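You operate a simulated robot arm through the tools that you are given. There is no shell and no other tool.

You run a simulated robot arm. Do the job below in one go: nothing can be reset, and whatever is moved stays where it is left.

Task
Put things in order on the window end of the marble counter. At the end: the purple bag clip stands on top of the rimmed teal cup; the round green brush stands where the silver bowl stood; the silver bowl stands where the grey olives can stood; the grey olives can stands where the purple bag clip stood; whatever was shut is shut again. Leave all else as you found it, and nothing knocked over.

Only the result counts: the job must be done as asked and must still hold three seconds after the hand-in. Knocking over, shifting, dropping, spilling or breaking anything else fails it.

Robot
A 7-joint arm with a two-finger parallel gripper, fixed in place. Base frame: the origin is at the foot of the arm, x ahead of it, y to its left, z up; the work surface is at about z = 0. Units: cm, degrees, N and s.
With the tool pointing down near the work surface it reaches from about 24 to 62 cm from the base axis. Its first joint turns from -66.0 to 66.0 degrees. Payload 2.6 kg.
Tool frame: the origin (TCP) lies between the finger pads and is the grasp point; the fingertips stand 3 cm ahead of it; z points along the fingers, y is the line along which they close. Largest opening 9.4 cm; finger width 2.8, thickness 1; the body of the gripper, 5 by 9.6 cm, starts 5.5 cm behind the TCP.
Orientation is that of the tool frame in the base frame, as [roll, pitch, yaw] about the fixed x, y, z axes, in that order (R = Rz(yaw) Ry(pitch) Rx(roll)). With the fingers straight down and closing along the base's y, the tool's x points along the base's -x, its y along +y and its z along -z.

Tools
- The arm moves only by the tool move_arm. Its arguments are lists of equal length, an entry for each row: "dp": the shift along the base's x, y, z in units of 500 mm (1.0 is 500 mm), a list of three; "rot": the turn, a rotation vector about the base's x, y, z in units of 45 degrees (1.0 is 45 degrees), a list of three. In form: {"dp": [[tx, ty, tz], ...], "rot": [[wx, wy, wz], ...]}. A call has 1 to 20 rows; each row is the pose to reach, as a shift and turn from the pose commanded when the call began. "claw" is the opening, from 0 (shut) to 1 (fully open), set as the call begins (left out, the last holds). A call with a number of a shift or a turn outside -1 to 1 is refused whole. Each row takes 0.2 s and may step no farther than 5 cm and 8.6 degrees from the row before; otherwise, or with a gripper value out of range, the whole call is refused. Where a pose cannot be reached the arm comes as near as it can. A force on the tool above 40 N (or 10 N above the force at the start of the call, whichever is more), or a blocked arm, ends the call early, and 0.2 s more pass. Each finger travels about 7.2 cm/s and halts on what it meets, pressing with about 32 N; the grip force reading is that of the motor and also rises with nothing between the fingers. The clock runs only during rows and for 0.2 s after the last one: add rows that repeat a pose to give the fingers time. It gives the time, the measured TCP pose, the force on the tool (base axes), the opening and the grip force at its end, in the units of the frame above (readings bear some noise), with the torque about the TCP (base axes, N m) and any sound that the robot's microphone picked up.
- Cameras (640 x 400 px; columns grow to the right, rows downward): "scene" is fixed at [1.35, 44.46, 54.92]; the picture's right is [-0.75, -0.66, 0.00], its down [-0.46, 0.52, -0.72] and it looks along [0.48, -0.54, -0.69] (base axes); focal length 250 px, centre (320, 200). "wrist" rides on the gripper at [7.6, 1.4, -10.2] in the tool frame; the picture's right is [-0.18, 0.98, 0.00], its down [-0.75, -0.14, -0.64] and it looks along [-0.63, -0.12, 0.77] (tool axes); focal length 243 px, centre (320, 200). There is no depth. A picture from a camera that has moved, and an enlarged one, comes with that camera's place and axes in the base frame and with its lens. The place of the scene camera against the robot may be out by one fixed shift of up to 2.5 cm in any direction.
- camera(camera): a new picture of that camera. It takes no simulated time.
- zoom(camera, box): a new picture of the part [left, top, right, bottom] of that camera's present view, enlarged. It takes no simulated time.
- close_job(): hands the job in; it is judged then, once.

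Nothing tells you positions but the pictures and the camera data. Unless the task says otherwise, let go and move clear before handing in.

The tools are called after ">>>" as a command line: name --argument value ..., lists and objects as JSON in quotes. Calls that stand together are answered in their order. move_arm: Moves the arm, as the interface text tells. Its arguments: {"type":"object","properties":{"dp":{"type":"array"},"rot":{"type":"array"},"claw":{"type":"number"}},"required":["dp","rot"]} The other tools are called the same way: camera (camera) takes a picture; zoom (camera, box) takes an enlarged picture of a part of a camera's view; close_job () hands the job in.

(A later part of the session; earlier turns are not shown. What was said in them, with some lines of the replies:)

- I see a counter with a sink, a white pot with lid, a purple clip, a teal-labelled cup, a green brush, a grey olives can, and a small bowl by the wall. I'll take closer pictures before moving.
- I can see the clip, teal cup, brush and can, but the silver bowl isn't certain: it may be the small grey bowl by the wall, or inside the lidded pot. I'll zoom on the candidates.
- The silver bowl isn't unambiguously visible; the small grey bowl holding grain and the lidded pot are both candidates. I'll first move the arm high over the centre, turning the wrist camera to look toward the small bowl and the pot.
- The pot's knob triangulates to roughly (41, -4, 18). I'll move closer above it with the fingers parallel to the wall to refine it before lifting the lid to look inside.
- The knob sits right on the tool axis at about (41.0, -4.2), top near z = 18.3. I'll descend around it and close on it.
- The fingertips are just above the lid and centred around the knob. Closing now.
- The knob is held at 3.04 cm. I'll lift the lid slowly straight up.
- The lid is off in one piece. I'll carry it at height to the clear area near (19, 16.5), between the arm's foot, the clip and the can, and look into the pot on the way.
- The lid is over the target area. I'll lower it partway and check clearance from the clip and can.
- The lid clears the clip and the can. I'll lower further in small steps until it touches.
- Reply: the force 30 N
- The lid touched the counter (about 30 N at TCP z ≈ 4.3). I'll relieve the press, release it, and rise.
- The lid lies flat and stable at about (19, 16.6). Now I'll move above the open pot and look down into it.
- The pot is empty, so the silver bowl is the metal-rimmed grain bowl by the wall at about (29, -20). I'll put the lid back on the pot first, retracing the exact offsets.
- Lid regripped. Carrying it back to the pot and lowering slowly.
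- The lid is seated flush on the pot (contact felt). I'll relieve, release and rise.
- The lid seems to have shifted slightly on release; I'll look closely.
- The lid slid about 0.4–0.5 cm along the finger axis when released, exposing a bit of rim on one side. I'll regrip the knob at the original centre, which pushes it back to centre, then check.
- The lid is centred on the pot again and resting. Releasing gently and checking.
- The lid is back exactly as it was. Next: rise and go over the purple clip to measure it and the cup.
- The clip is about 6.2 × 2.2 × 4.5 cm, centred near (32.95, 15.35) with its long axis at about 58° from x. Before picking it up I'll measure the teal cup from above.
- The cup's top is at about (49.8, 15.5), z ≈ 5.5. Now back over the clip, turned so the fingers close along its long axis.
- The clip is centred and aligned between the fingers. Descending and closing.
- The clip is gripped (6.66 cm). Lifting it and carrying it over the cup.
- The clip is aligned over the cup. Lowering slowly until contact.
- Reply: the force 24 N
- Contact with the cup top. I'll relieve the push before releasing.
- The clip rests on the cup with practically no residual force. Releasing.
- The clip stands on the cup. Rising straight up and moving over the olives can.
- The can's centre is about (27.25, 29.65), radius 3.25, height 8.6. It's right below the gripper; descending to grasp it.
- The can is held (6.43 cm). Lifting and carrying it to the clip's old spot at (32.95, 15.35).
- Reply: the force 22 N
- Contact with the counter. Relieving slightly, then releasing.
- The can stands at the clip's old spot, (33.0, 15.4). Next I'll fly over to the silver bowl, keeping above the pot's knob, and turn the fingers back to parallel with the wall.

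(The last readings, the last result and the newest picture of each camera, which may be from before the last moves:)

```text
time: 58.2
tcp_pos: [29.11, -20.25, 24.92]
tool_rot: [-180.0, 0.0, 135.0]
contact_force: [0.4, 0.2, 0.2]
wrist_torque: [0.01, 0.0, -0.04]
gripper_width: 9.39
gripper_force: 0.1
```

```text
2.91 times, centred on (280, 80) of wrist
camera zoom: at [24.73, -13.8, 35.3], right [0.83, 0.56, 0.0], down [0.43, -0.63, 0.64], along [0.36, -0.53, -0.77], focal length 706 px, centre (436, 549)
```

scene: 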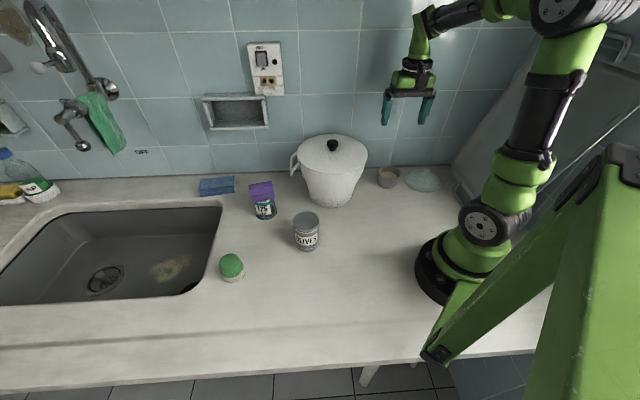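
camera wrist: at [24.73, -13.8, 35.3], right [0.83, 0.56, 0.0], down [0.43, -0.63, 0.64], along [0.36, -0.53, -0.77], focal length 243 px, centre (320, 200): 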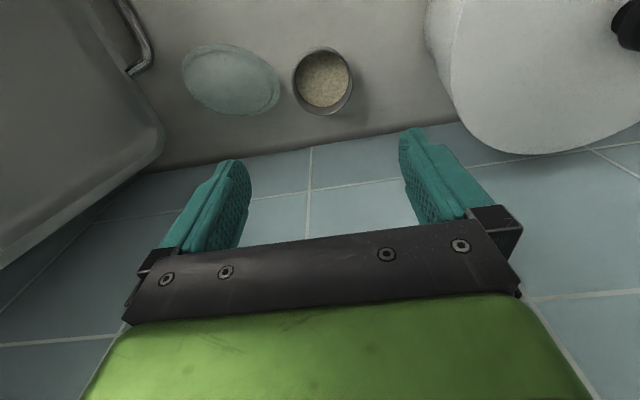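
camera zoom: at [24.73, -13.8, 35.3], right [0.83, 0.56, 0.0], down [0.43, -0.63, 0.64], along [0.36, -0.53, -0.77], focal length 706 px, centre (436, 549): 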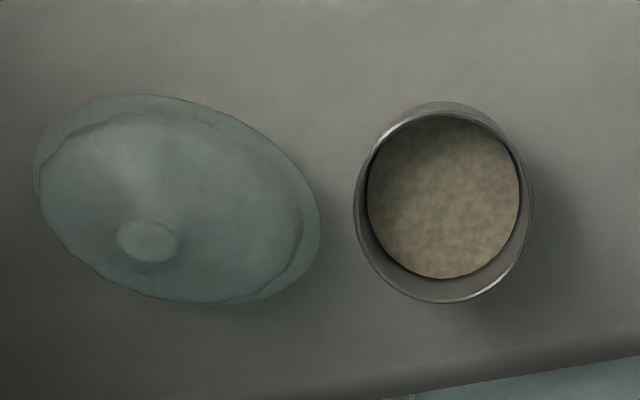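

The silver bowl (metal rim, holding grain) is centred at about (29.3, -20.05), radius 3.5, height about 4.6, with the butter dish close by on one side. I'll turn to yaw 100 so the fingers avoid the dish and keep the wrist camera off the pot, and descend partway.

>>> move_arm --dp '[[0.004, -0.001, 0], [0.004, -0.001, 0], [0.004, -0.001, -0.03], [0.004, -0.001, -0.09], [0.004, -0.001, -0.15], [0.004, -0.001, -0.22], [0.004, -0.001, -0.26]]' --rot '[[0, 0, -0.16], [0, 0, -0.32], [0, 0, -0.48], [0, 0, -0.63], [0, 0, -0.778], [0, 0, -0.778], [0, 0, -0.778]]' --claw 0.9

>>> camera --camera "wrist"

>>> zoom --camera "scene" --box '[320, 90, 480, 220]'

```text
time: 59.8
tcp_pos: [29.36, -20.24, 11.79]
tool_rot: [-180.0, -0.1, 99.9]
contact_force: [0.0, -0.4, -0.7]
wrist_torque: [0.0, 0.01, -0.04]
gripper_width: 8.46
gripper_force: 0.0
```

```text
taken
camera wrist: at [29.5, -12.46, 22.27], right [1.0, -0.01, 0.0], down [-0.01, -0.77, 0.64], along [-0.01, -0.64, -0.77], focal length 243 px, centre (320, 200)
```

wrist: 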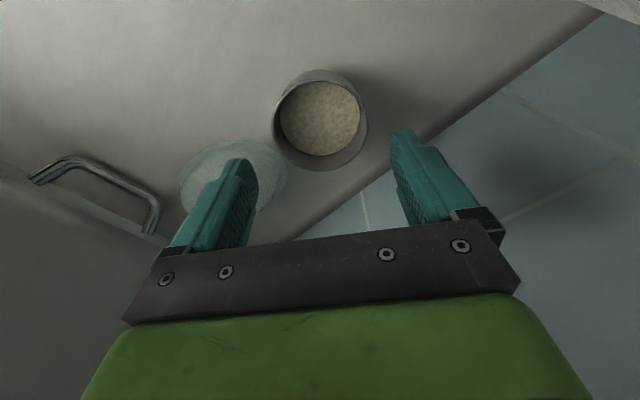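

```text
3.08 times, centred on (400, 155) of scene
camera zoom: at [1.35, 44.46, 54.92], right [-0.75, -0.66, 0.0], down [-0.46, 0.52, -0.72], along [0.48, -0.54, -0.69], focal length 769 px, centre (74, 338)
```

zoom: 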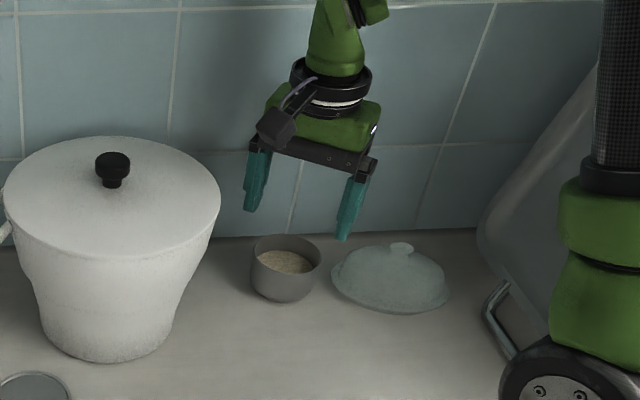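

Alignment is good and the fingers clear the dish by nearly 2 cm. Descending around the bowl.

>>> move_arm --dp '[[0, 0.003, -0.05], [0, 0.003, -0.1], [0, 0.003, -0.13]]' --rot '[[0, 0, 0], [0, 0, 0], [0, 0, 0]]'

>>> camera --camera "wrist"

>>> zoom --camera "scene" --box '[340, 110, 460, 210]'

```text
time: 60.6
tcp_pos: [29.35, -19.97, 5.45]
tool_rot: [-180.0, 0.0, 100.0]
contact_force: [0.2, 0.0, -0.1]
wrist_torque: [0.03, -0.01, -0.02]
gripper_width: 8.47
gripper_force: 0.0
```

```text
taken
camera wrist: at [29.56, -12.12, 15.86], right [1.0, -0.01, 0.0], down [-0.01, -0.77, 0.64], along [-0.01, -0.64, -0.77], focal length 243 px, centre (320, 200)
```

wrist: 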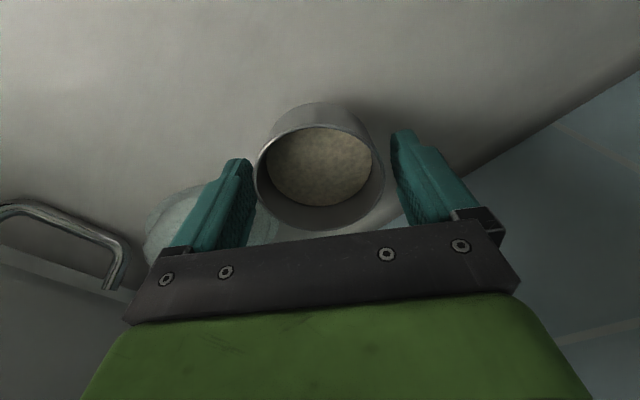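

```text
4.00 times, centred on (400, 160) of scene
camera zoom: at [1.35, 44.46, 54.92], right [-0.75, -0.66, 0.0], down [-0.46, 0.52, -0.72], along [0.48, -0.54, -0.69], focal length 1000 px, centre (0, 360)
```

zoom: 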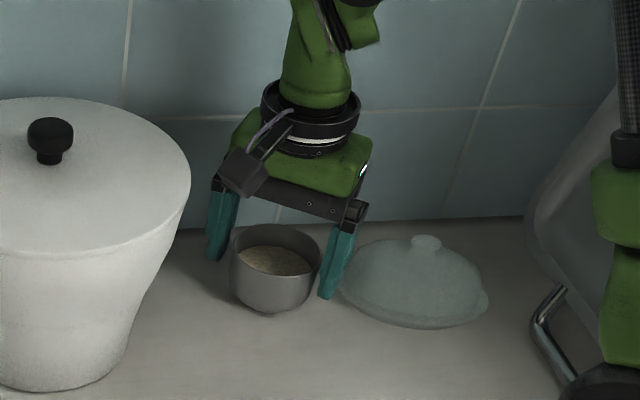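

>>> move_arm --dp '[[0, 0, -0.012], [0, 0, -0.022]]' --rot '[[0, 0, 0], [0, 0, 0]]'

>>> move_arm --dp '[[0, 0, 0], [0, 0, 0], [0, 0, 0], [0, 0, 0]]' --rot '[[0, 0, 0], [0, 0, 0], [0, 0, 0], [0, 0, 0]]' --claw 0

>>> camera --camera "wrist"

>>> zoom --camera "scene" --box '[340, 110, 460, 210]'

```text
time: 61.2
tcp_pos: [29.33, -19.83, 4.27]
tool_rot: [-180.0, 0.1, 100.0]
contact_force: [-0.2, -0.1, 0.1]
wrist_torque: [-0.03, 0.02, 0.0]
gripper_width: 8.46
gripper_force: 0.1
```

```text
time: 62.2
tcp_pos: [29.41, -19.8, 4.26]
tool_rot: [180.0, 0.0, 100.1]
contact_force: [0.0, 0.2, -0.6]
wrist_torque: [-0.04, 0.03, 0.0]
gripper_width: 7.07
gripper_force: 31.8
```

```text
taken
camera wrist: at [29.51, -12.11, 14.71], right [1.0, -0.01, 0.0], down [-0.01, -0.77, 0.64], along [-0.01, -0.64, -0.77], focal length 243 px, centre (320, 200)
```

wrist: 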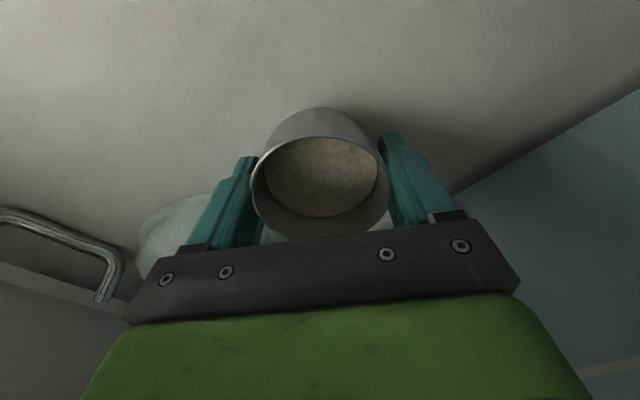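

```text
4.00 times, centred on (400, 160) of scene
camera zoom: at [1.35, 44.46, 54.92], right [-0.75, -0.66, 0.0], down [-0.46, 0.52, -0.72], along [0.48, -0.54, -0.69], focal length 1000 px, centre (0, 360)
```

zoom: 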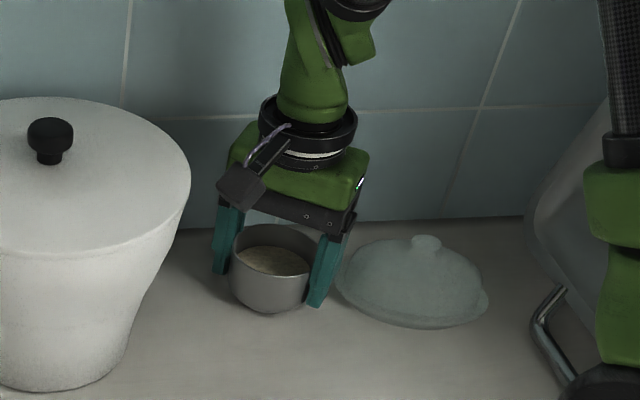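

The bowl is held level (7.07 cm). Lifting straight up, well above pot height.

>>> move_arm --dp '[[0, 0, 0.005], [0, 0, 0.02], [0, 0, 0.05], [0, 0, 0.1], [0, 0, 0.16], [0, 0, 0.23], [0, 0, 0.3], [0, 0, 0.37], [0, 0, 0.43]]' --rot '[[0, 0, 0], [0, 0, 0], [0, 0, 0], [0, 0, 0], [0, 0, 0], [0, 0, 0], [0, 0, 0], [0, 0, 0], [0, 0, 0]]'

>>> camera --camera "wrist"

>>> camera --camera "scene"

```text
time: 64.2
tcp_pos: [29.46, -19.93, 25.6]
tool_rot: [180.0, 0.0, 100.0]
contact_force: [-0.2, 0.2, -1.9]
wrist_torque: [0.02, -0.02, 0.0]
gripper_width: 7.07
gripper_force: 31.6
```

```text
taken
camera wrist: at [29.61, -12.17, 36.13], right [1.0, -0.01, 0.0], down [-0.01, -0.77, 0.64], along [-0.01, -0.64, -0.77], focal length 243 px, centre (320, 200)
```

wrist: 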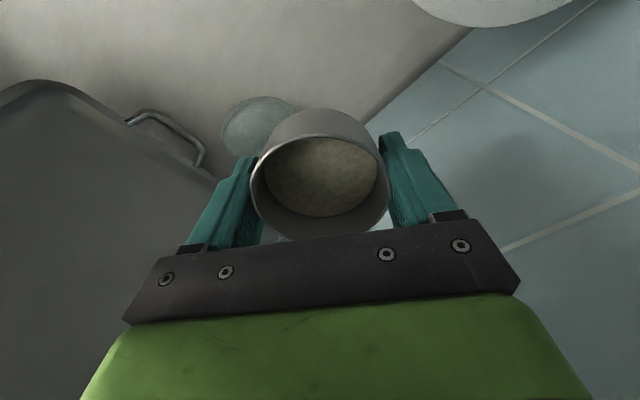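

```text
taken
```

scene: 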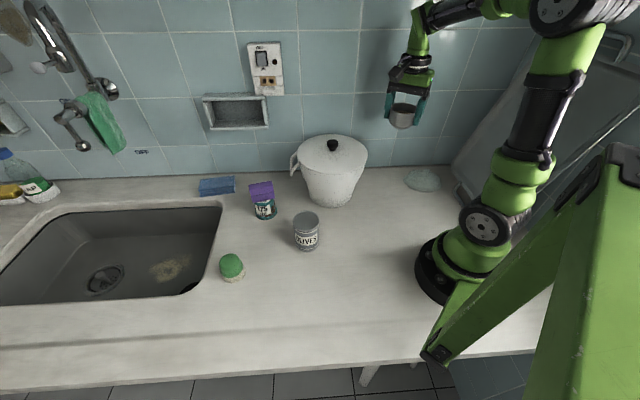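

>>> move_arm --dp '[[-0.001, 0.03, 0], [-0.003, 0.09, 0], [-0.006, 0.155, 0], [-0.009, 0.225, 0], [-0.012, 0.295, 0], [-0.015, 0.365, 0], [-0.018, 0.435, 0], [-0.021, 0.505, 0], [-0.024, 0.575, 0], [-0.027, 0.645, 0], [-0.03, 0.715, 0], [-0.033, 0.785, 0], [-0.036, 0.855, 0], [-0.038, 0.915, 0], [-0.04, 0.96, 0], [-0.041, 0.985, 0], [-0.041, 0.991, 0]]' --rot '[[0, 0, 0.03], [0, 0, 0.08], [0, 0, 0.13], [0, 0, 0.18], [0, 0, 0.23], [0, 0, 0.28], [0, 0, 0.33], [0, 0, 0.38], [0, 0, 0.43], [0, 0, 0.48], [0, 0, 0.53], [0, 0, 0.58], [0, 0, 0.63], [0, 0, 0.68], [0, 0, 0.73], [0, 0, 0.76], [0, 0, 0.778]]'

>>> camera --camera "wrist"

>>> camera --camera "scene"

```text
time: 67.8
tcp_pos: [27.43, 29.64, 25.77]
tool_rot: [-180.0, 0.0, 135.1]
contact_force: [-0.6, -0.1, -1.9]
wrist_torque: [0.02, 0.01, 0.01]
gripper_width: 7.04
gripper_force: 32.0
```

```text
taken
camera wrist: at [23.02, 36.12, 36.17], right [0.83, 0.56, 0.0], down [0.43, -0.63, 0.64], along [0.36, -0.53, -0.77], focal length 243 px, centre (320, 200)
```

wrist: 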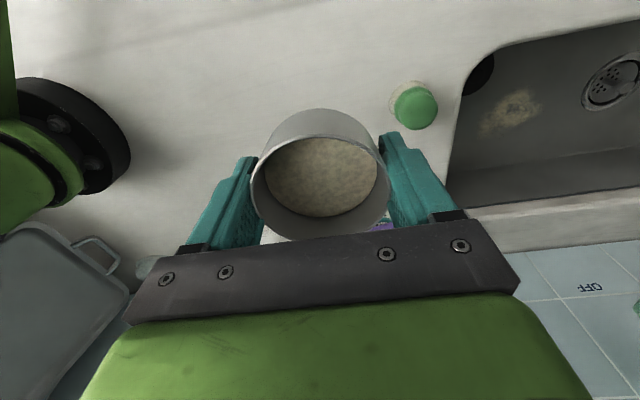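

```text
taken
```

scene: 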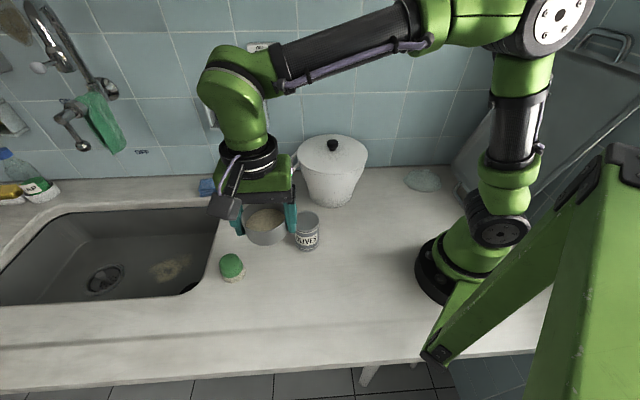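

Over the can's old spot. Lowering the bowl steadily.

>>> move_arm --dp '[[0, 0, -0.04], [0, 0, -0.11], [0, 0, -0.18], [0, 0, -0.25], [0, 0, -0.31], [0, 0, -0.36], [0, 0, -0.395], [0, 0, -0.412]]' --rot '[[0, 0, 0], [0, 0, 0], [0, 0, 0], [0, 0, 0], [0, 0, 0], [0, 0, 0], [0, 0, 0], [0, 0, 0]]'

>>> zoom --camera "scene" --box '[200, 180, 360, 320]'

>>> camera --camera "wrist"

```text
time: 69.6
tcp_pos: [27.22, 29.65, 5.12]
tool_rot: [180.0, 0.0, 135.0]
contact_force: [-0.9, -0.4, -1.5]
wrist_torque: [0.03, 0.0, 0.01]
gripper_width: 7.07
gripper_force: 31.6
```

```text
2.86 times, centred on (280, 250) of scene
camera zoom: at [1.35, 44.46, 54.92], right [-0.75, -0.66, 0.0], down [-0.46, 0.52, -0.72], along [0.48, -0.54, -0.69], focal length 714 px, centre (434, 57)
```

zoom: 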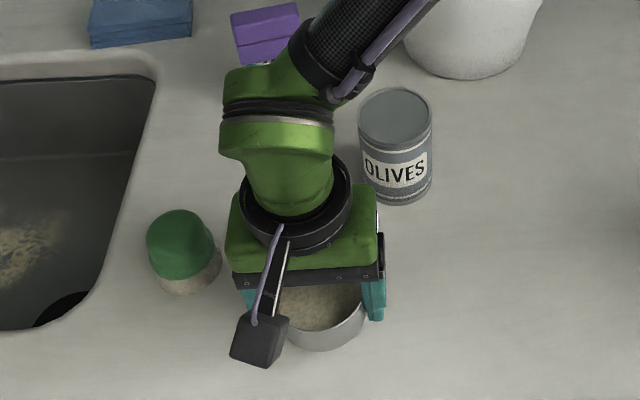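

```text
taken
camera wrist: at [22.99, 36.12, 15.59], right [0.82, 0.57, 0.0], down [0.43, -0.63, 0.64], along [0.36, -0.53, -0.77], focal length 243 px, centre (320, 200)
```

wrist: 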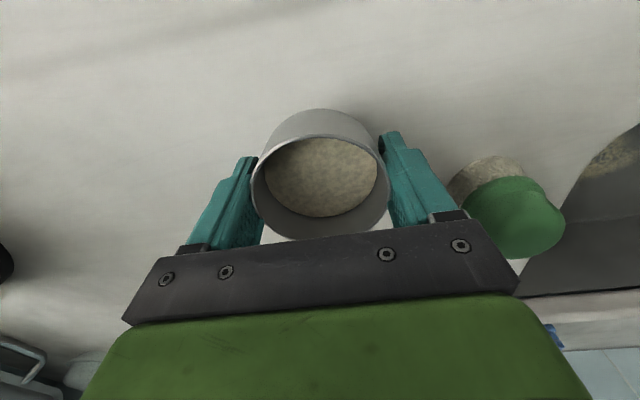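

>>> move_arm --dp '[[0, 0, -0.008], [0, 0, -0.014]]' --rot '[[0, 0, 0], [0, 0, 0]]'

>>> move_arm --dp '[[0, 0, -0.002], [0, 0, -0.004]]' --rot '[[0, 0, 0], [0, 0, 0]]'

```text
time: 70.2
tcp_pos: [27.3, 29.54, 4.48]
tool_rot: [-179.9, -0.1, 135.0]
contact_force: [-1.6, 0.9, -1.9]
wrist_torque: [-0.02, 0.02, 0.03]
gripper_width: 7.06
gripper_force: 32.6
```

```text
time: 70.8
tcp_pos: [27.2, 29.55, 4.2]
tool_rot: [180.0, 0.0, 135.0]
contact_force: [-0.8, -0.4, 2.1]
wrist_torque: [-0.09, -0.03, -0.05]
gripper_width: 7.08
gripper_force: 32.1
```

Touchdown at the same height it was picked. Releasing and rising.

>>> move_arm --dp '[[0, 0, 0], [0, 0, 0], [0, 0, 0]]' --rot '[[0, 0, 0], [0, 0, 0], [0, 0, 0]]' --claw 0.92

>>> camera --camera "wrist"

>>> move_arm --dp '[[0, 0, 0.03], [0, 0, 0.09], [0, 0, 0.16], [0, 0, 0.24], [0, 0, 0.32], [0, 0, 0.38]]' --rot '[[0, 0, 0], [0, 0, 0], [0, 0, 0], [0, 0, 0], [0, 0, 0], [0, 0, 0]]'

>>> camera --camera "wrist"

>>> camera --camera "scene"

```text
time: 71.6
tcp_pos: [27.18, 29.62, 4.25]
tool_rot: [180.0, 0.0, 135.0]
contact_force: [-0.2, -0.1, 0.0]
wrist_torque: [0.04, 0.02, 0.0]
gripper_width: 8.65
gripper_force: 0.1
```

```text
taken
camera wrist: at [22.95, 36.0, 14.69], right [0.83, 0.57, 0.0], down [0.43, -0.63, 0.64], along [0.36, -0.53, -0.77], focal length 243 px, centre (320, 200)
```

wrist: 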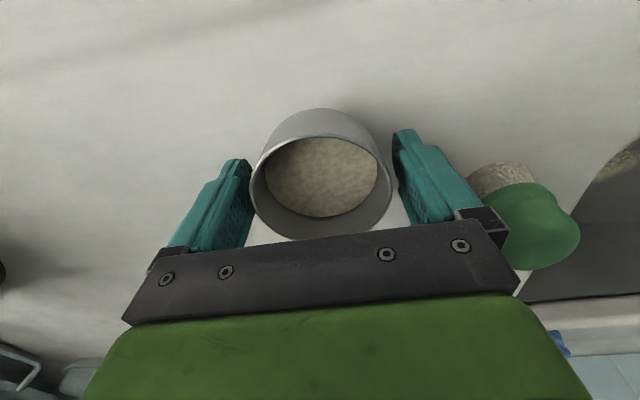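

```text
time: 73.0
tcp_pos: [27.27, 29.45, 23.5]
tool_rot: [-179.9, 0.0, 134.9]
contact_force: [-0.4, 0.7, -0.3]
wrist_torque: [0.02, 0.01, -0.01]
gripper_width: 8.65
gripper_force: 0.1
```

```text
taken
camera wrist: at [22.97, 35.95, 34.0], right [0.82, 0.57, 0.0], down [0.43, -0.63, 0.64], along [0.36, -0.53, -0.77], focal length 243 px, centre (320, 200)
```

wrist: 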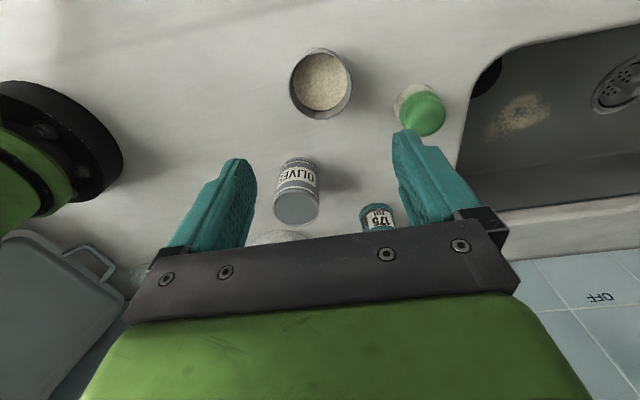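

```text
taken
```

scene: 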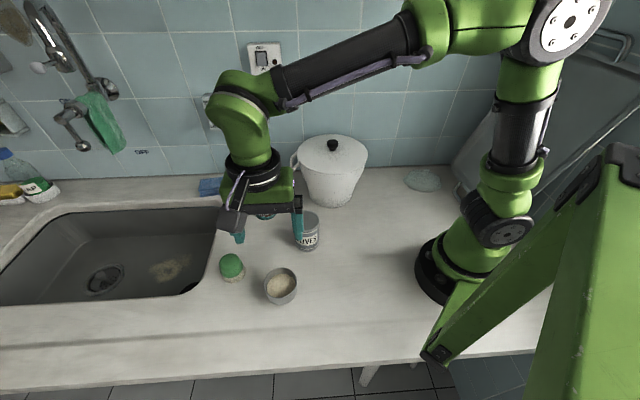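

The bowl stands where the can was, grain intact. Now locating the green brush.

>>> zoom --camera "wrist" --box '[370, 60, 480, 150]'

>>> zoom --camera "scene" --box '[200, 240, 310, 310]'

```text
4.44 times, centred on (425, 105) of wrist
camera zoom: at [22.97, 35.95, 34.0], right [0.82, 0.57, 0.0], down [0.43, -0.63, 0.64], along [0.36, -0.53, -0.77], focal length 1078 px, centre (-147, 622)
```

zoom: 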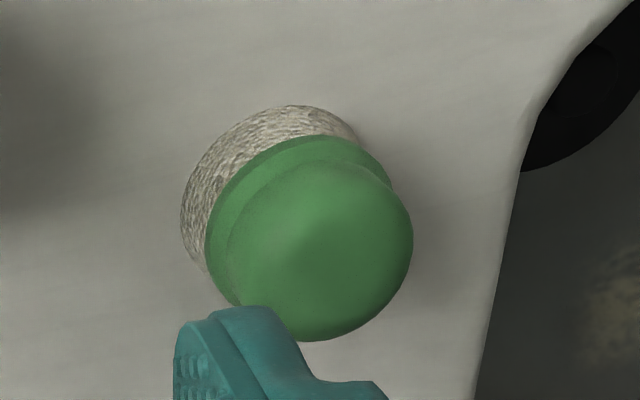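

```text
5.71 times, centred on (255, 275) of scene
camera zoom: at [1.35, 44.46, 54.92], right [-0.75, -0.66, 0.0], down [-0.46, 0.52, -0.72], along [0.48, -0.54, -0.69], focal length 1428 px, centre (691, -229)
```

zoom: 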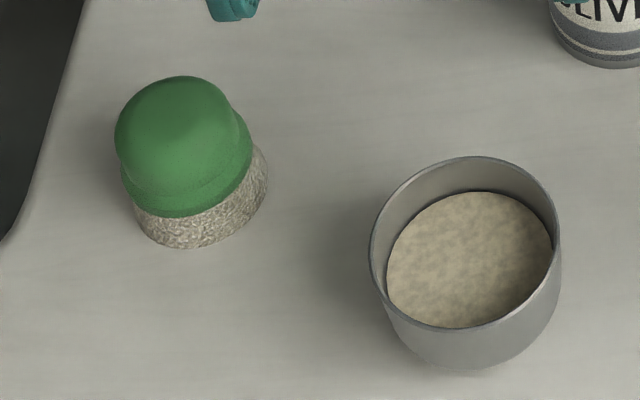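

The brush is at about (40.0, 33.9), roughly 5 cm tall and 5.7 cm wide. Moving above it.

>>> move_arm --dp '[[0.065, 0.022, 0], [0.13, 0.044, 0], [0.195, 0.066, 0], [0.255, 0.085, 0], [0.255, 0.085, -0.08], [0.255, 0.085, -0.16], [0.255, 0.085, -0.22]]' --rot '[[0, 0, 0], [0, 0, 0], [0, 0, 0], [0, 0, 0], [0, 0, 0], [0, 0, 0], [0, 0, 0]]' --claw 1

>>> camera --camera "wrist"

>>> zoom --camera "scene" --box '[170, 180, 330, 310]'

```text
time: 74.6
tcp_pos: [40.07, 33.72, 12.23]
tool_rot: [180.0, 0.0, 135.1]
contact_force: [0.1, 0.7, 0.4]
wrist_torque: [0.04, -0.02, 0.01]
gripper_width: 9.41
gripper_force: 0.0
```

```text
taken
camera wrist: at [35.83, 40.21, 22.74], right [0.83, 0.56, 0.0], down [0.43, -0.63, 0.64], along [0.36, -0.53, -0.77], focal length 243 px, centre (320, 200)
```

wrist: 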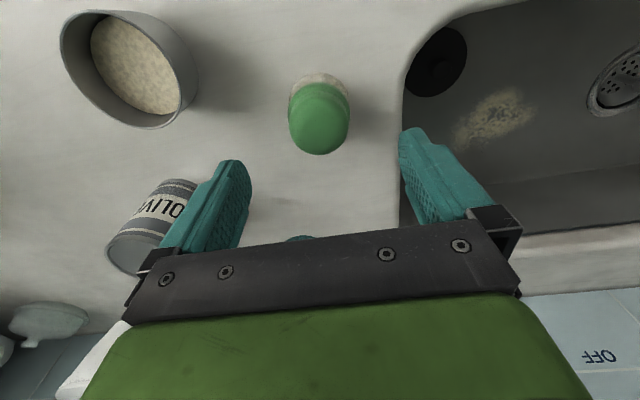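

```text
3.08 times, centred on (250, 245) of scene
camera zoom: at [1.35, 44.46, 54.92], right [-0.75, -0.66, 0.0], down [-0.46, 0.52, -0.72], along [0.48, -0.54, -0.69], focal length 769 px, centre (535, 62)
```

zoom: 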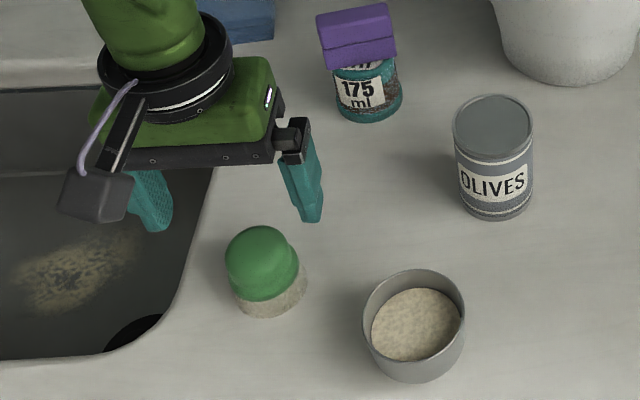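

>>> zoom --camera "wrist" --box '[260, 50, 380, 170]'

>>> zoom --camera "scene" --box '[215, 245, 255, 290]'

```text
3.33 times, centred on (320, 110) of wrist
camera zoom: at [35.83, 40.21, 22.74], right [0.83, 0.56, 0.0], down [0.43, -0.63, 0.64], along [0.36, -0.53, -0.77], focal length 809 px, centre (320, 500)
```

zoom: 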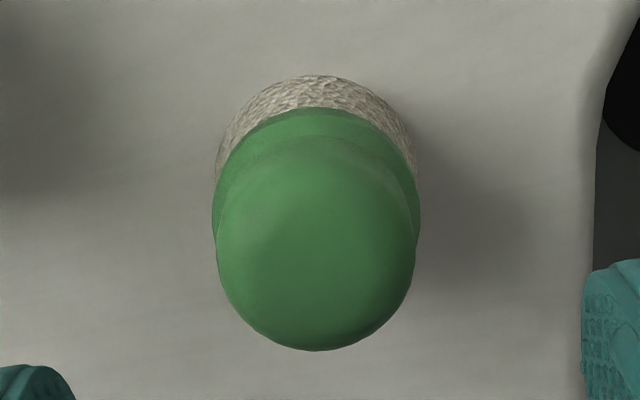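

```text
8.89 times, centred on (235, 268) of scene
camera zoom: at [1.35, 44.46, 54.92], right [-0.75, -0.66, 0.0], down [-0.46, 0.52, -0.72], along [0.48, -0.54, -0.69], focal length 2222 px, centre (1076, -400)
```

zoom: 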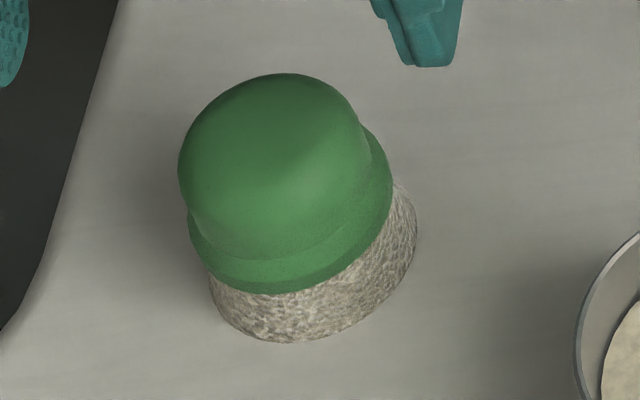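

>>> move_arm --dp '[[0, 0.001, -0.06], [0, 0.001, -0.12], [0, 0.001, -0.163]]' --rot '[[0, 0, 0], [0, 0, 0], [0, 0, 0]]'

>>> move_arm --dp '[[0, 0, 0], [0, 0, 0], [0, 0, 0], [0, 0, 0]]' --rot '[[0, 0, 0], [0, 0, 0], [0, 0, 0], [0, 0, 0]]' --claw 0

>>> camera --camera "wrist"

>>> zoom --camera "scene" --box '[170, 190, 310, 300]'

```text
time: 75.4
tcp_pos: [40.01, 33.93, 4.09]
tool_rot: [-180.0, 0.0, 135.0]
contact_force: [0.2, 0.0, -0.5]
wrist_torque: [0.0, 0.05, 0.01]
gripper_width: 9.43
gripper_force: 0.1
```

```text
time: 76.4
tcp_pos: [40.09, 33.86, 4.18]
tool_rot: [-180.0, 0.0, 135.0]
contact_force: [0.2, -0.3, -0.6]
wrist_torque: [-0.01, 0.03, -0.01]
gripper_width: 5.04
gripper_force: 31.9
```

```text
taken
camera wrist: at [35.76, 40.33, 14.58], right [0.82, 0.57, 0.0], down [0.43, -0.63, 0.64], along [0.36, -0.53, -0.77], focal length 243 px, centre (320, 200)
```

wrist: 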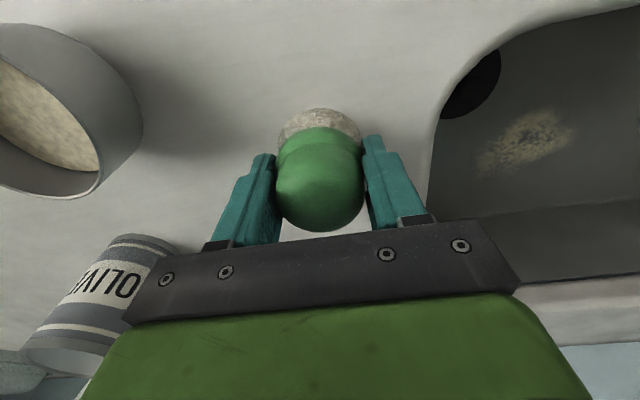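

```text
3.64 times, centred on (240, 245) of scene
camera zoom: at [1.35, 44.46, 54.92], right [-0.75, -0.66, 0.0], down [-0.46, 0.52, -0.72], along [0.48, -0.54, -0.69], focal length 909 px, centre (611, 36)
```

zoom: 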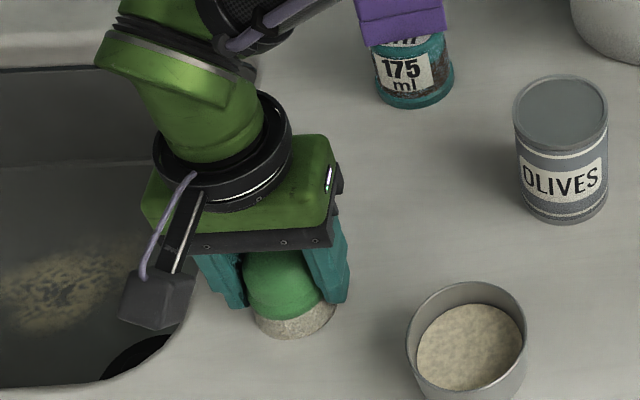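

The brush is held (5.04 cm). Lifting it high and carrying it across toward the bowl's old spot.

>>> move_arm --dp '[[0, 0, 0.01], [0, 0, 0.05], [0, 0, 0.12], [0, 0, 0.2], [0, 0, 0.28], [0, 0, 0.36], [0, 0, 0.44], [-0.01, -0.05, 0.44], [-0.023, -0.12, 0.44], [-0.037, -0.19, 0.44], [-0.051, -0.26, 0.44], [-0.065, -0.33, 0.44], [-0.079, -0.4, 0.44], [-0.093, -0.47, 0.44], [-0.107, -0.542, 0.44]]' --rot '[[0, 0, 0], [0, 0, 0], [0, 0, 0], [0, 0, 0], [0, 0, 0], [0, 0, 0], [0, 0, 0], [0, 0, -0.05], [0, 0, -0.1], [0, 0, -0.15], [0, 0, -0.2], [0, 0, -0.25], [0, 0, -0.3], [0, 0, -0.35], [0, 0, -0.389]]'

>>> camera --camera "scene"

>>> camera --camera "wrist"

```text
time: 79.6
tcp_pos: [34.77, 6.86, 26.17]
tool_rot: [180.0, -0.1, 117.5]
contact_force: [-2.1, 0.2, 0.1]
wrist_torque: [-0.06, 0.0, -0.02]
gripper_width: 5.04
gripper_force: 32.3
```

```text
taken
```

scene: 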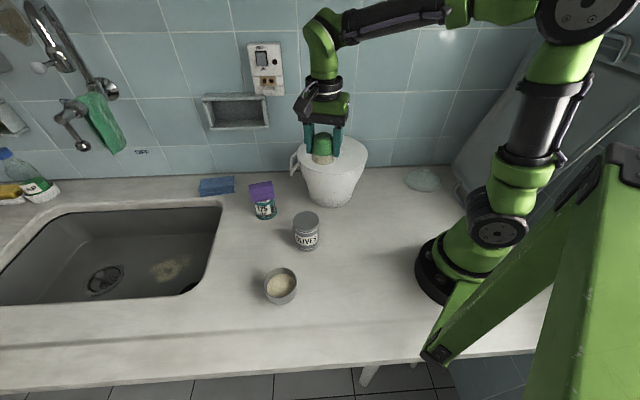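

```text
taken
camera wrist: at [32.62, 14.34, 36.53], right [0.96, 0.29, 0.0], down [0.22, -0.73, 0.64], along [0.19, -0.61, -0.77], focal length 243 px, centre (320, 200)
```

wrist: 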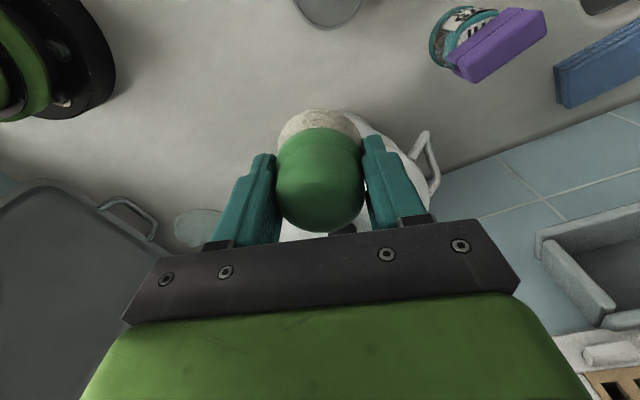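

>>> move_arm --dp '[[-0.01, -0.05, 0], [-0.023, -0.12, 0], [-0.037, -0.19, 0], [-0.051, -0.26, 0], [-0.065, -0.33, 0], [-0.079, -0.4, 0], [-0.093, -0.47, 0], [-0.107, -0.542, 0], [-0.107, -0.542, -0.05], [-0.107, -0.542, -0.12], [-0.107, -0.542, -0.19], [-0.107, -0.542, -0.25]]' --rot '[[0, 0, -0.05], [0, 0, -0.1], [0, 0, -0.15], [0, 0, -0.2], [0, 0, -0.25], [0, 0, -0.3], [0, 0, -0.35], [0, 0, -0.389], [0, 0, -0.389], [0, 0, -0.389], [0, 0, -0.389], [0, 0, -0.389]]'

>>> camera --camera "scene"

>>> camera --camera "wrist"

>>> zoom --camera "scene" --box '[330, 100, 470, 220]'

```text
time: 82.2
tcp_pos: [29.51, -20.25, 13.46]
tool_rot: [-180.0, 0.0, 100.0]
contact_force: [0.1, 0.3, -1.3]
wrist_torque: [0.0, 0.02, 0.02]
gripper_width: 5.04
gripper_force: 31.7
```

```text
taken
```

scene: 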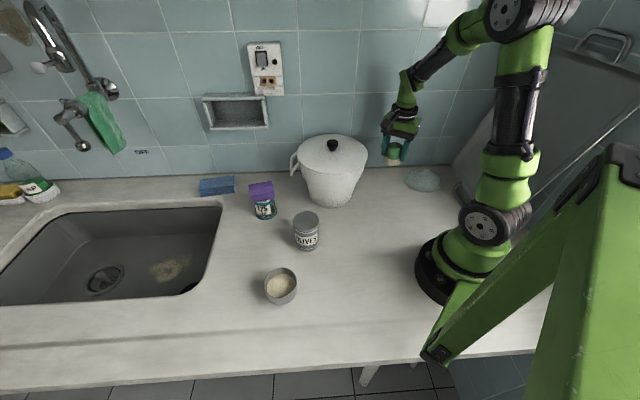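

```text
taken
camera wrist: at [29.58, -12.51, 23.97], right [1.0, -0.01, 0.0], down [-0.01, -0.77, 0.64], along [-0.01, -0.64, -0.77], focal length 243 px, centre (320, 200)
```

wrist: 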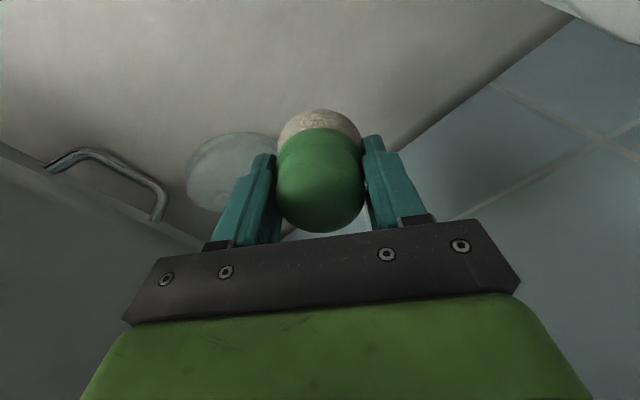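

```text
3.33 times, centred on (400, 160) of scene
camera zoom: at [1.35, 44.46, 54.92], right [-0.75, -0.66, 0.0], down [-0.46, 0.52, -0.72], along [0.48, -0.54, -0.69], focal length 833 px, centre (53, 333)
```

zoom: 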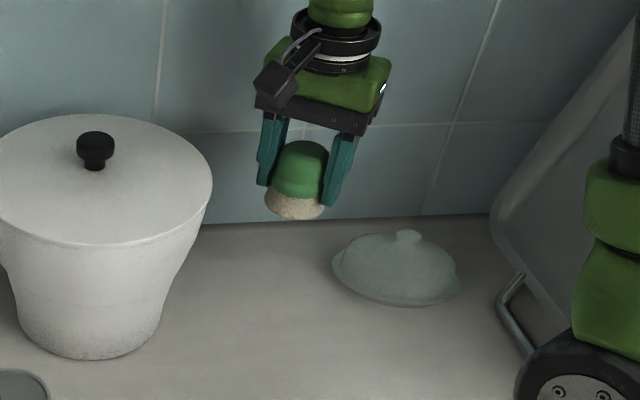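

Lowering the brush onto the bowl's old spot.

>>> move_arm --dp '[[0, 0, -0.06], [0, 0, -0.12], [0, 0, -0.16], [0, 0, -0.176]]' --rot '[[0, 0, 0], [0, 0, 0], [0, 0, 0], [0, 0, 0]]'

>>> zoom --camera "scene" --box '[330, 100, 470, 220]'

>>> camera --camera "wrist"

```text
time: 83.2
tcp_pos: [29.49, -20.28, 4.85]
tool_rot: [179.9, 0.0, 100.0]
contact_force: [0.1, -0.5, -0.8]
wrist_torque: [-0.01, 0.02, 0.01]
gripper_width: 5.02
gripper_force: 32.2
```

```text
3.33 times, centred on (400, 160) of scene
camera zoom: at [1.35, 44.46, 54.92], right [-0.75, -0.66, 0.0], down [-0.46, 0.52, -0.72], along [0.48, -0.54, -0.69], focal length 833 px, centre (53, 333)
```

zoom: 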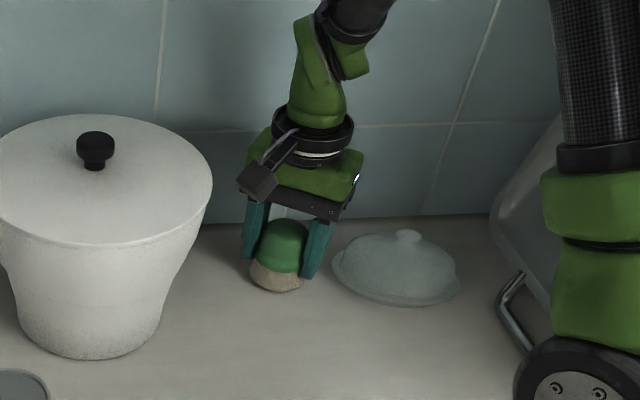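

```text
taken
camera wrist: at [29.63, -12.64, 15.18], right [1.0, -0.01, 0.0], down [-0.01, -0.77, 0.64], along [-0.01, -0.64, -0.77], focal length 243 px, centre (320, 200)
```

wrist: 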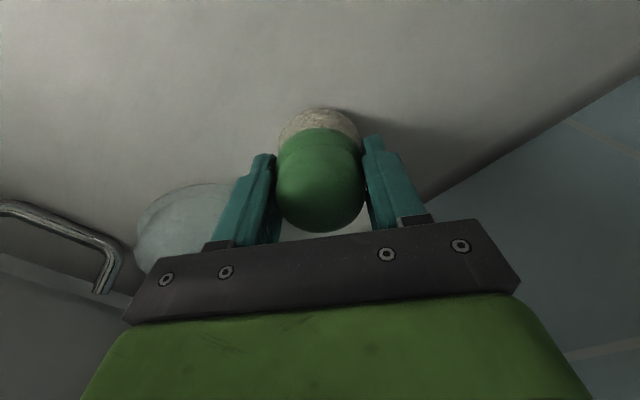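

>>> move_arm --dp '[[0, 0, -0.006], [0, 0, -0.011]]' --rot '[[0, 0, 0], [0, 0, 0]]'

>>> move_arm --dp '[[0, 0, -0.002], [0, 0, -0.003]]' --rot '[[0, 0, 0], [0, 0, 0]]'

```text
time: 83.8
tcp_pos: [29.39, -20.37, 4.17]
tool_rot: [-180.0, 0.0, 100.0]
contact_force: [-0.2, -0.4, -0.9]
wrist_torque: [0.02, -0.02, 0.0]
gripper_width: 5.01
gripper_force: 32.6
```

```text
time: 84.4
tcp_pos: [29.28, -20.41, 4.07]
tool_rot: [-179.9, 0.0, 99.9]
contact_force: [-0.7, 0.5, -1.4]
wrist_torque: [0.02, 0.01, 0.01]
gripper_width: 5.05
gripper_force: 32.2
```

>>> move_arm --dp '[[0, 0, -0.001], [0, 0, -0.002]]' --rot '[[0, 0, 0], [0, 0, 0]]'

```text
time: 85.0
tcp_pos: [29.39, -20.36, 4.21]
tool_rot: [179.8, 0.0, 100.0]
contact_force: [-1.3, 1.2, 10.0]
wrist_torque: [0.0, 0.15, 0.0]
gripper_width: 5.02
gripper_force: 32.5
```

Touchdown. Relieving slightly, then opening moderately and rising.

>>> move_arm --dp '[[0, 0, 0.0015], [0, 0, 0.0015]]' --rot '[[0, 0, 0], [0, 0, 0]]'

>>> move_arm --dp '[[0, 0, 0], [0, 0, 0], [0, 0, 0]]' --rot '[[0, 0, 0], [0, 0, 0], [0, 0, 0]]' --claw 0.8

>>> camera --camera "wrist"

>>> zoom --camera "scene" --box '[330, 100, 470, 220]'

```text
time: 85.6
tcp_pos: [29.28, -20.28, 4.1]
tool_rot: [180.0, -0.1, 100.0]
contact_force: [-0.3, 0.1, -1.0]
wrist_torque: [0.05, 0.01, -0.01]
gripper_width: 5.02
gripper_force: 31.9
```

```text
time: 86.4
tcp_pos: [29.26, -20.35, 4.25]
tool_rot: [180.0, 0.1, 100.0]
contact_force: [-0.3, 0.0, 0.6]
wrist_torque: [0.02, -0.02, -0.02]
gripper_width: 7.53
gripper_force: 0.0
```

```text
taken
camera wrist: at [29.43, -12.54, 14.6], right [1.0, -0.01, 0.0], down [-0.01, -0.77, 0.64], along [-0.01, -0.64, -0.77], focal length 243 px, centre (320, 200)
```

wrist: 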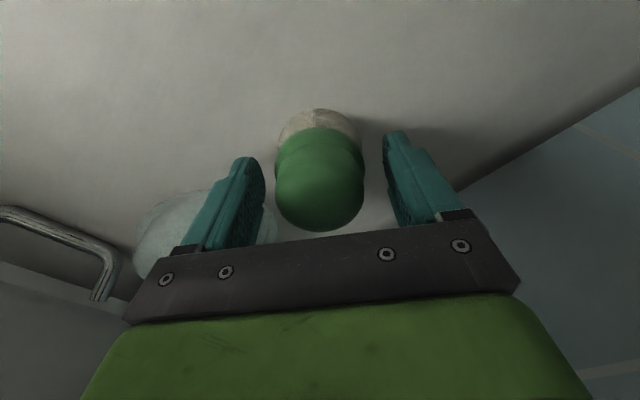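

```text
3.33 times, centred on (400, 160) of scene
camera zoom: at [1.35, 44.46, 54.92], right [-0.75, -0.66, 0.0], down [-0.46, 0.52, -0.72], along [0.48, -0.54, -0.69], focal length 833 px, centre (53, 333)
```

zoom: 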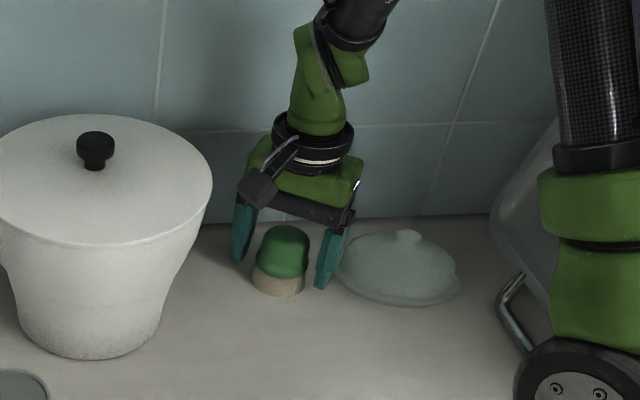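

The brush stands upright at the bowl's old spot. Rising straight up and checking everything.

>>> move_arm --dp '[[0, 0, 0.04], [0, 0, 0.1], [0, 0, 0.18], [0, 0, 0.26], [0, 0, 0.34], [0, 0, 0.42]]' --rot '[[0, 0, 0], [0, 0, 0], [0, 0, 0], [0, 0, 0], [0, 0, 0], [0, 0, 0]]'

>>> camera --camera "scene"

>>> camera --camera "wrist"

>>> zoom --camera "scene" --box '[210, 120, 460, 310]'

```text
time: 87.8
tcp_pos: [29.32, -20.19, 25.31]
tool_rot: [179.9, 0.0, 100.0]
contact_force: [-0.5, 0.3, 0.6]
wrist_torque: [0.0, 0.0, 0.02]
gripper_width: 7.51
gripper_force: 0.1
```

```text
taken
```

scene: 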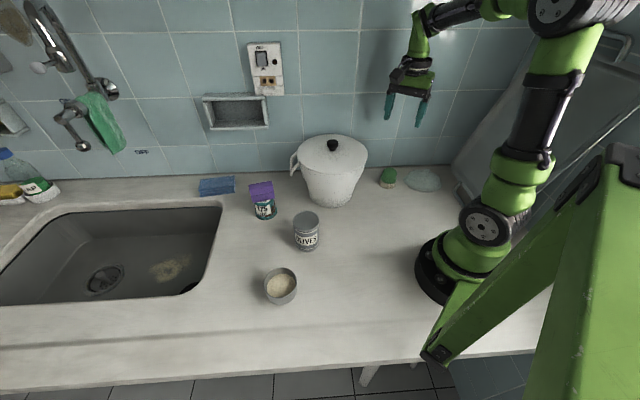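

```text
taken
camera wrist: at [29.48, -12.44, 35.66], right [1.0, -0.01, 0.0], down [-0.01, -0.77, 0.64], along [-0.01, -0.64, -0.77], focal length 243 px, centre (320, 200)
```

wrist: 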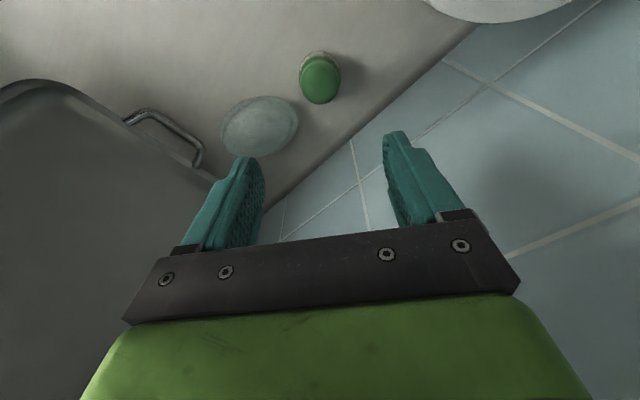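

```text
2.11 times, centred on (335, 215) of scene
camera zoom: at [1.35, 44.46, 54.92], right [-0.75, -0.66, 0.0], down [-0.46, 0.52, -0.72], along [0.48, -0.54, -0.69], focal length 526 px, centre (288, 168)
```

zoom: 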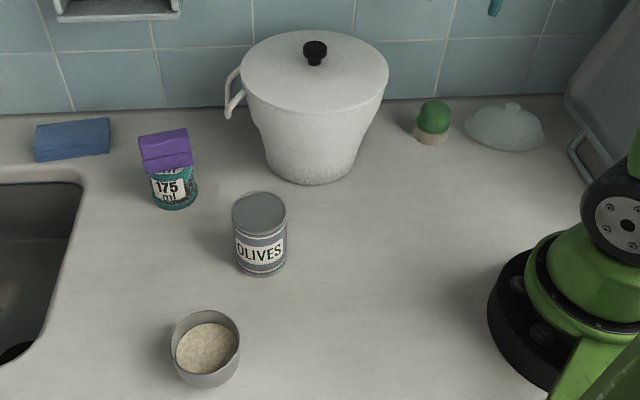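

All items appear in place. I'll do final close checks on the pot lid, clip-on-cup, and the placed items.

>>> zoom --camera "scene" --box '[260, 110, 400, 220]'

>>> zoom --camera "scene" --box '[230, 170, 330, 260]'

>>> zoom --camera "scene" --box '[360, 130, 480, 205]'

>>> zoom --camera "scene" --box '[200, 230, 320, 320]'

```text
3.64 times, centred on (330, 165) of scene
camera zoom: at [1.35, 44.46, 54.92], right [-0.75, -0.66, 0.0], down [-0.46, 0.52, -0.72], along [0.48, -0.54, -0.69], focal length 909 px, centre (284, 327)
```

zoom: 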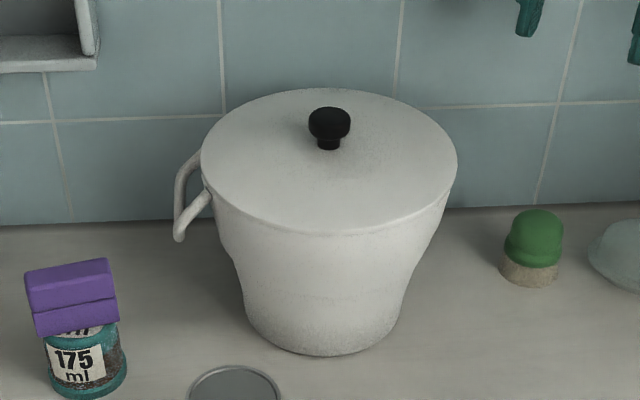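

```text
4.44 times, centred on (280, 215) of scene
camera zoom: at [1.35, 44.46, 54.92], right [-0.75, -0.66, 0.0], down [-0.46, 0.52, -0.72], along [0.48, -0.54, -0.69], focal length 1111 px, centre (498, 133)
```

zoom: 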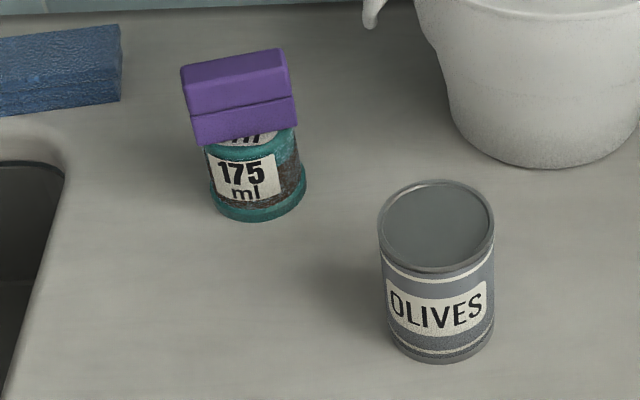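

```text
5.33 times, centred on (420, 168) of scene
camera zoom: at [1.35, 44.46, 54.92], right [-0.75, -0.66, 0.0], down [-0.46, 0.52, -0.72], along [0.48, -0.54, -0.69], focal length 1333 px, centre (-213, 373)
```

zoom: 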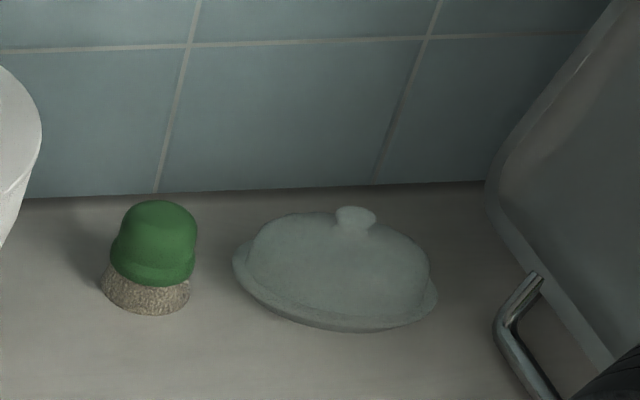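

```text
4.44 times, centred on (260, 275) of scene
camera zoom: at [1.35, 44.46, 54.92], right [-0.75, -0.66, 0.0], down [-0.46, 0.52, -0.72], along [0.48, -0.54, -0.69], focal length 1111 px, centre (587, -133)
```

zoom: 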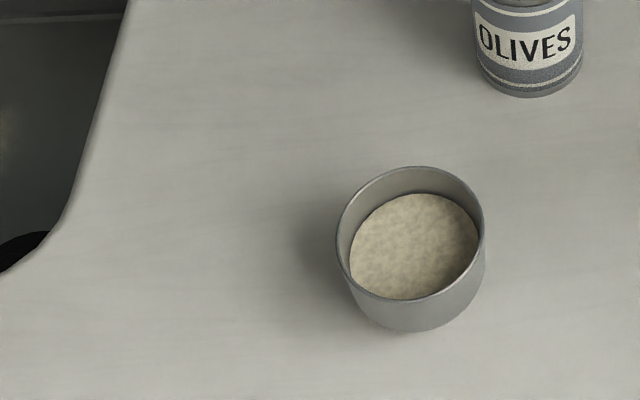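

Everything checks out: the clip stands on the teal cup, the can is at the clip's old spot, the grain-filled bowl is at the can's spot, and the brush is at the bowl's spot. The pot lid sits as it did at the start, the butter dish and cup haven't moved, and the arm is clear, so I'm handing in.

>>> close_job

```text
The job is handed in.
```

The job is handed in, and the last pictures before hand-in showed everything where you asked, with nothing knocked over. I don't have the verdict.

- **Purple bag clip:** it stands on top of the rimmed teal cup, and the cup has not moved.
- **Grey olives can:** it stands where the clip was.
- **Silver bowl:** it stands where the can was, with its grain still in it. I took the metal-rimmed grain bowl by the wall to be the silver bowl, as no other bowl was in view.
- **Round green brush:** it stands where the bowl was, next to the covered dish.
- **White pot:** I lifted its lid to check for the bowl and found the pot empty. The lid slipped about half a centimetre when I put it back, so I re-centred it, and it now matches the opening picture.

I did not open the covered dish. The arm is raised clear of everything.
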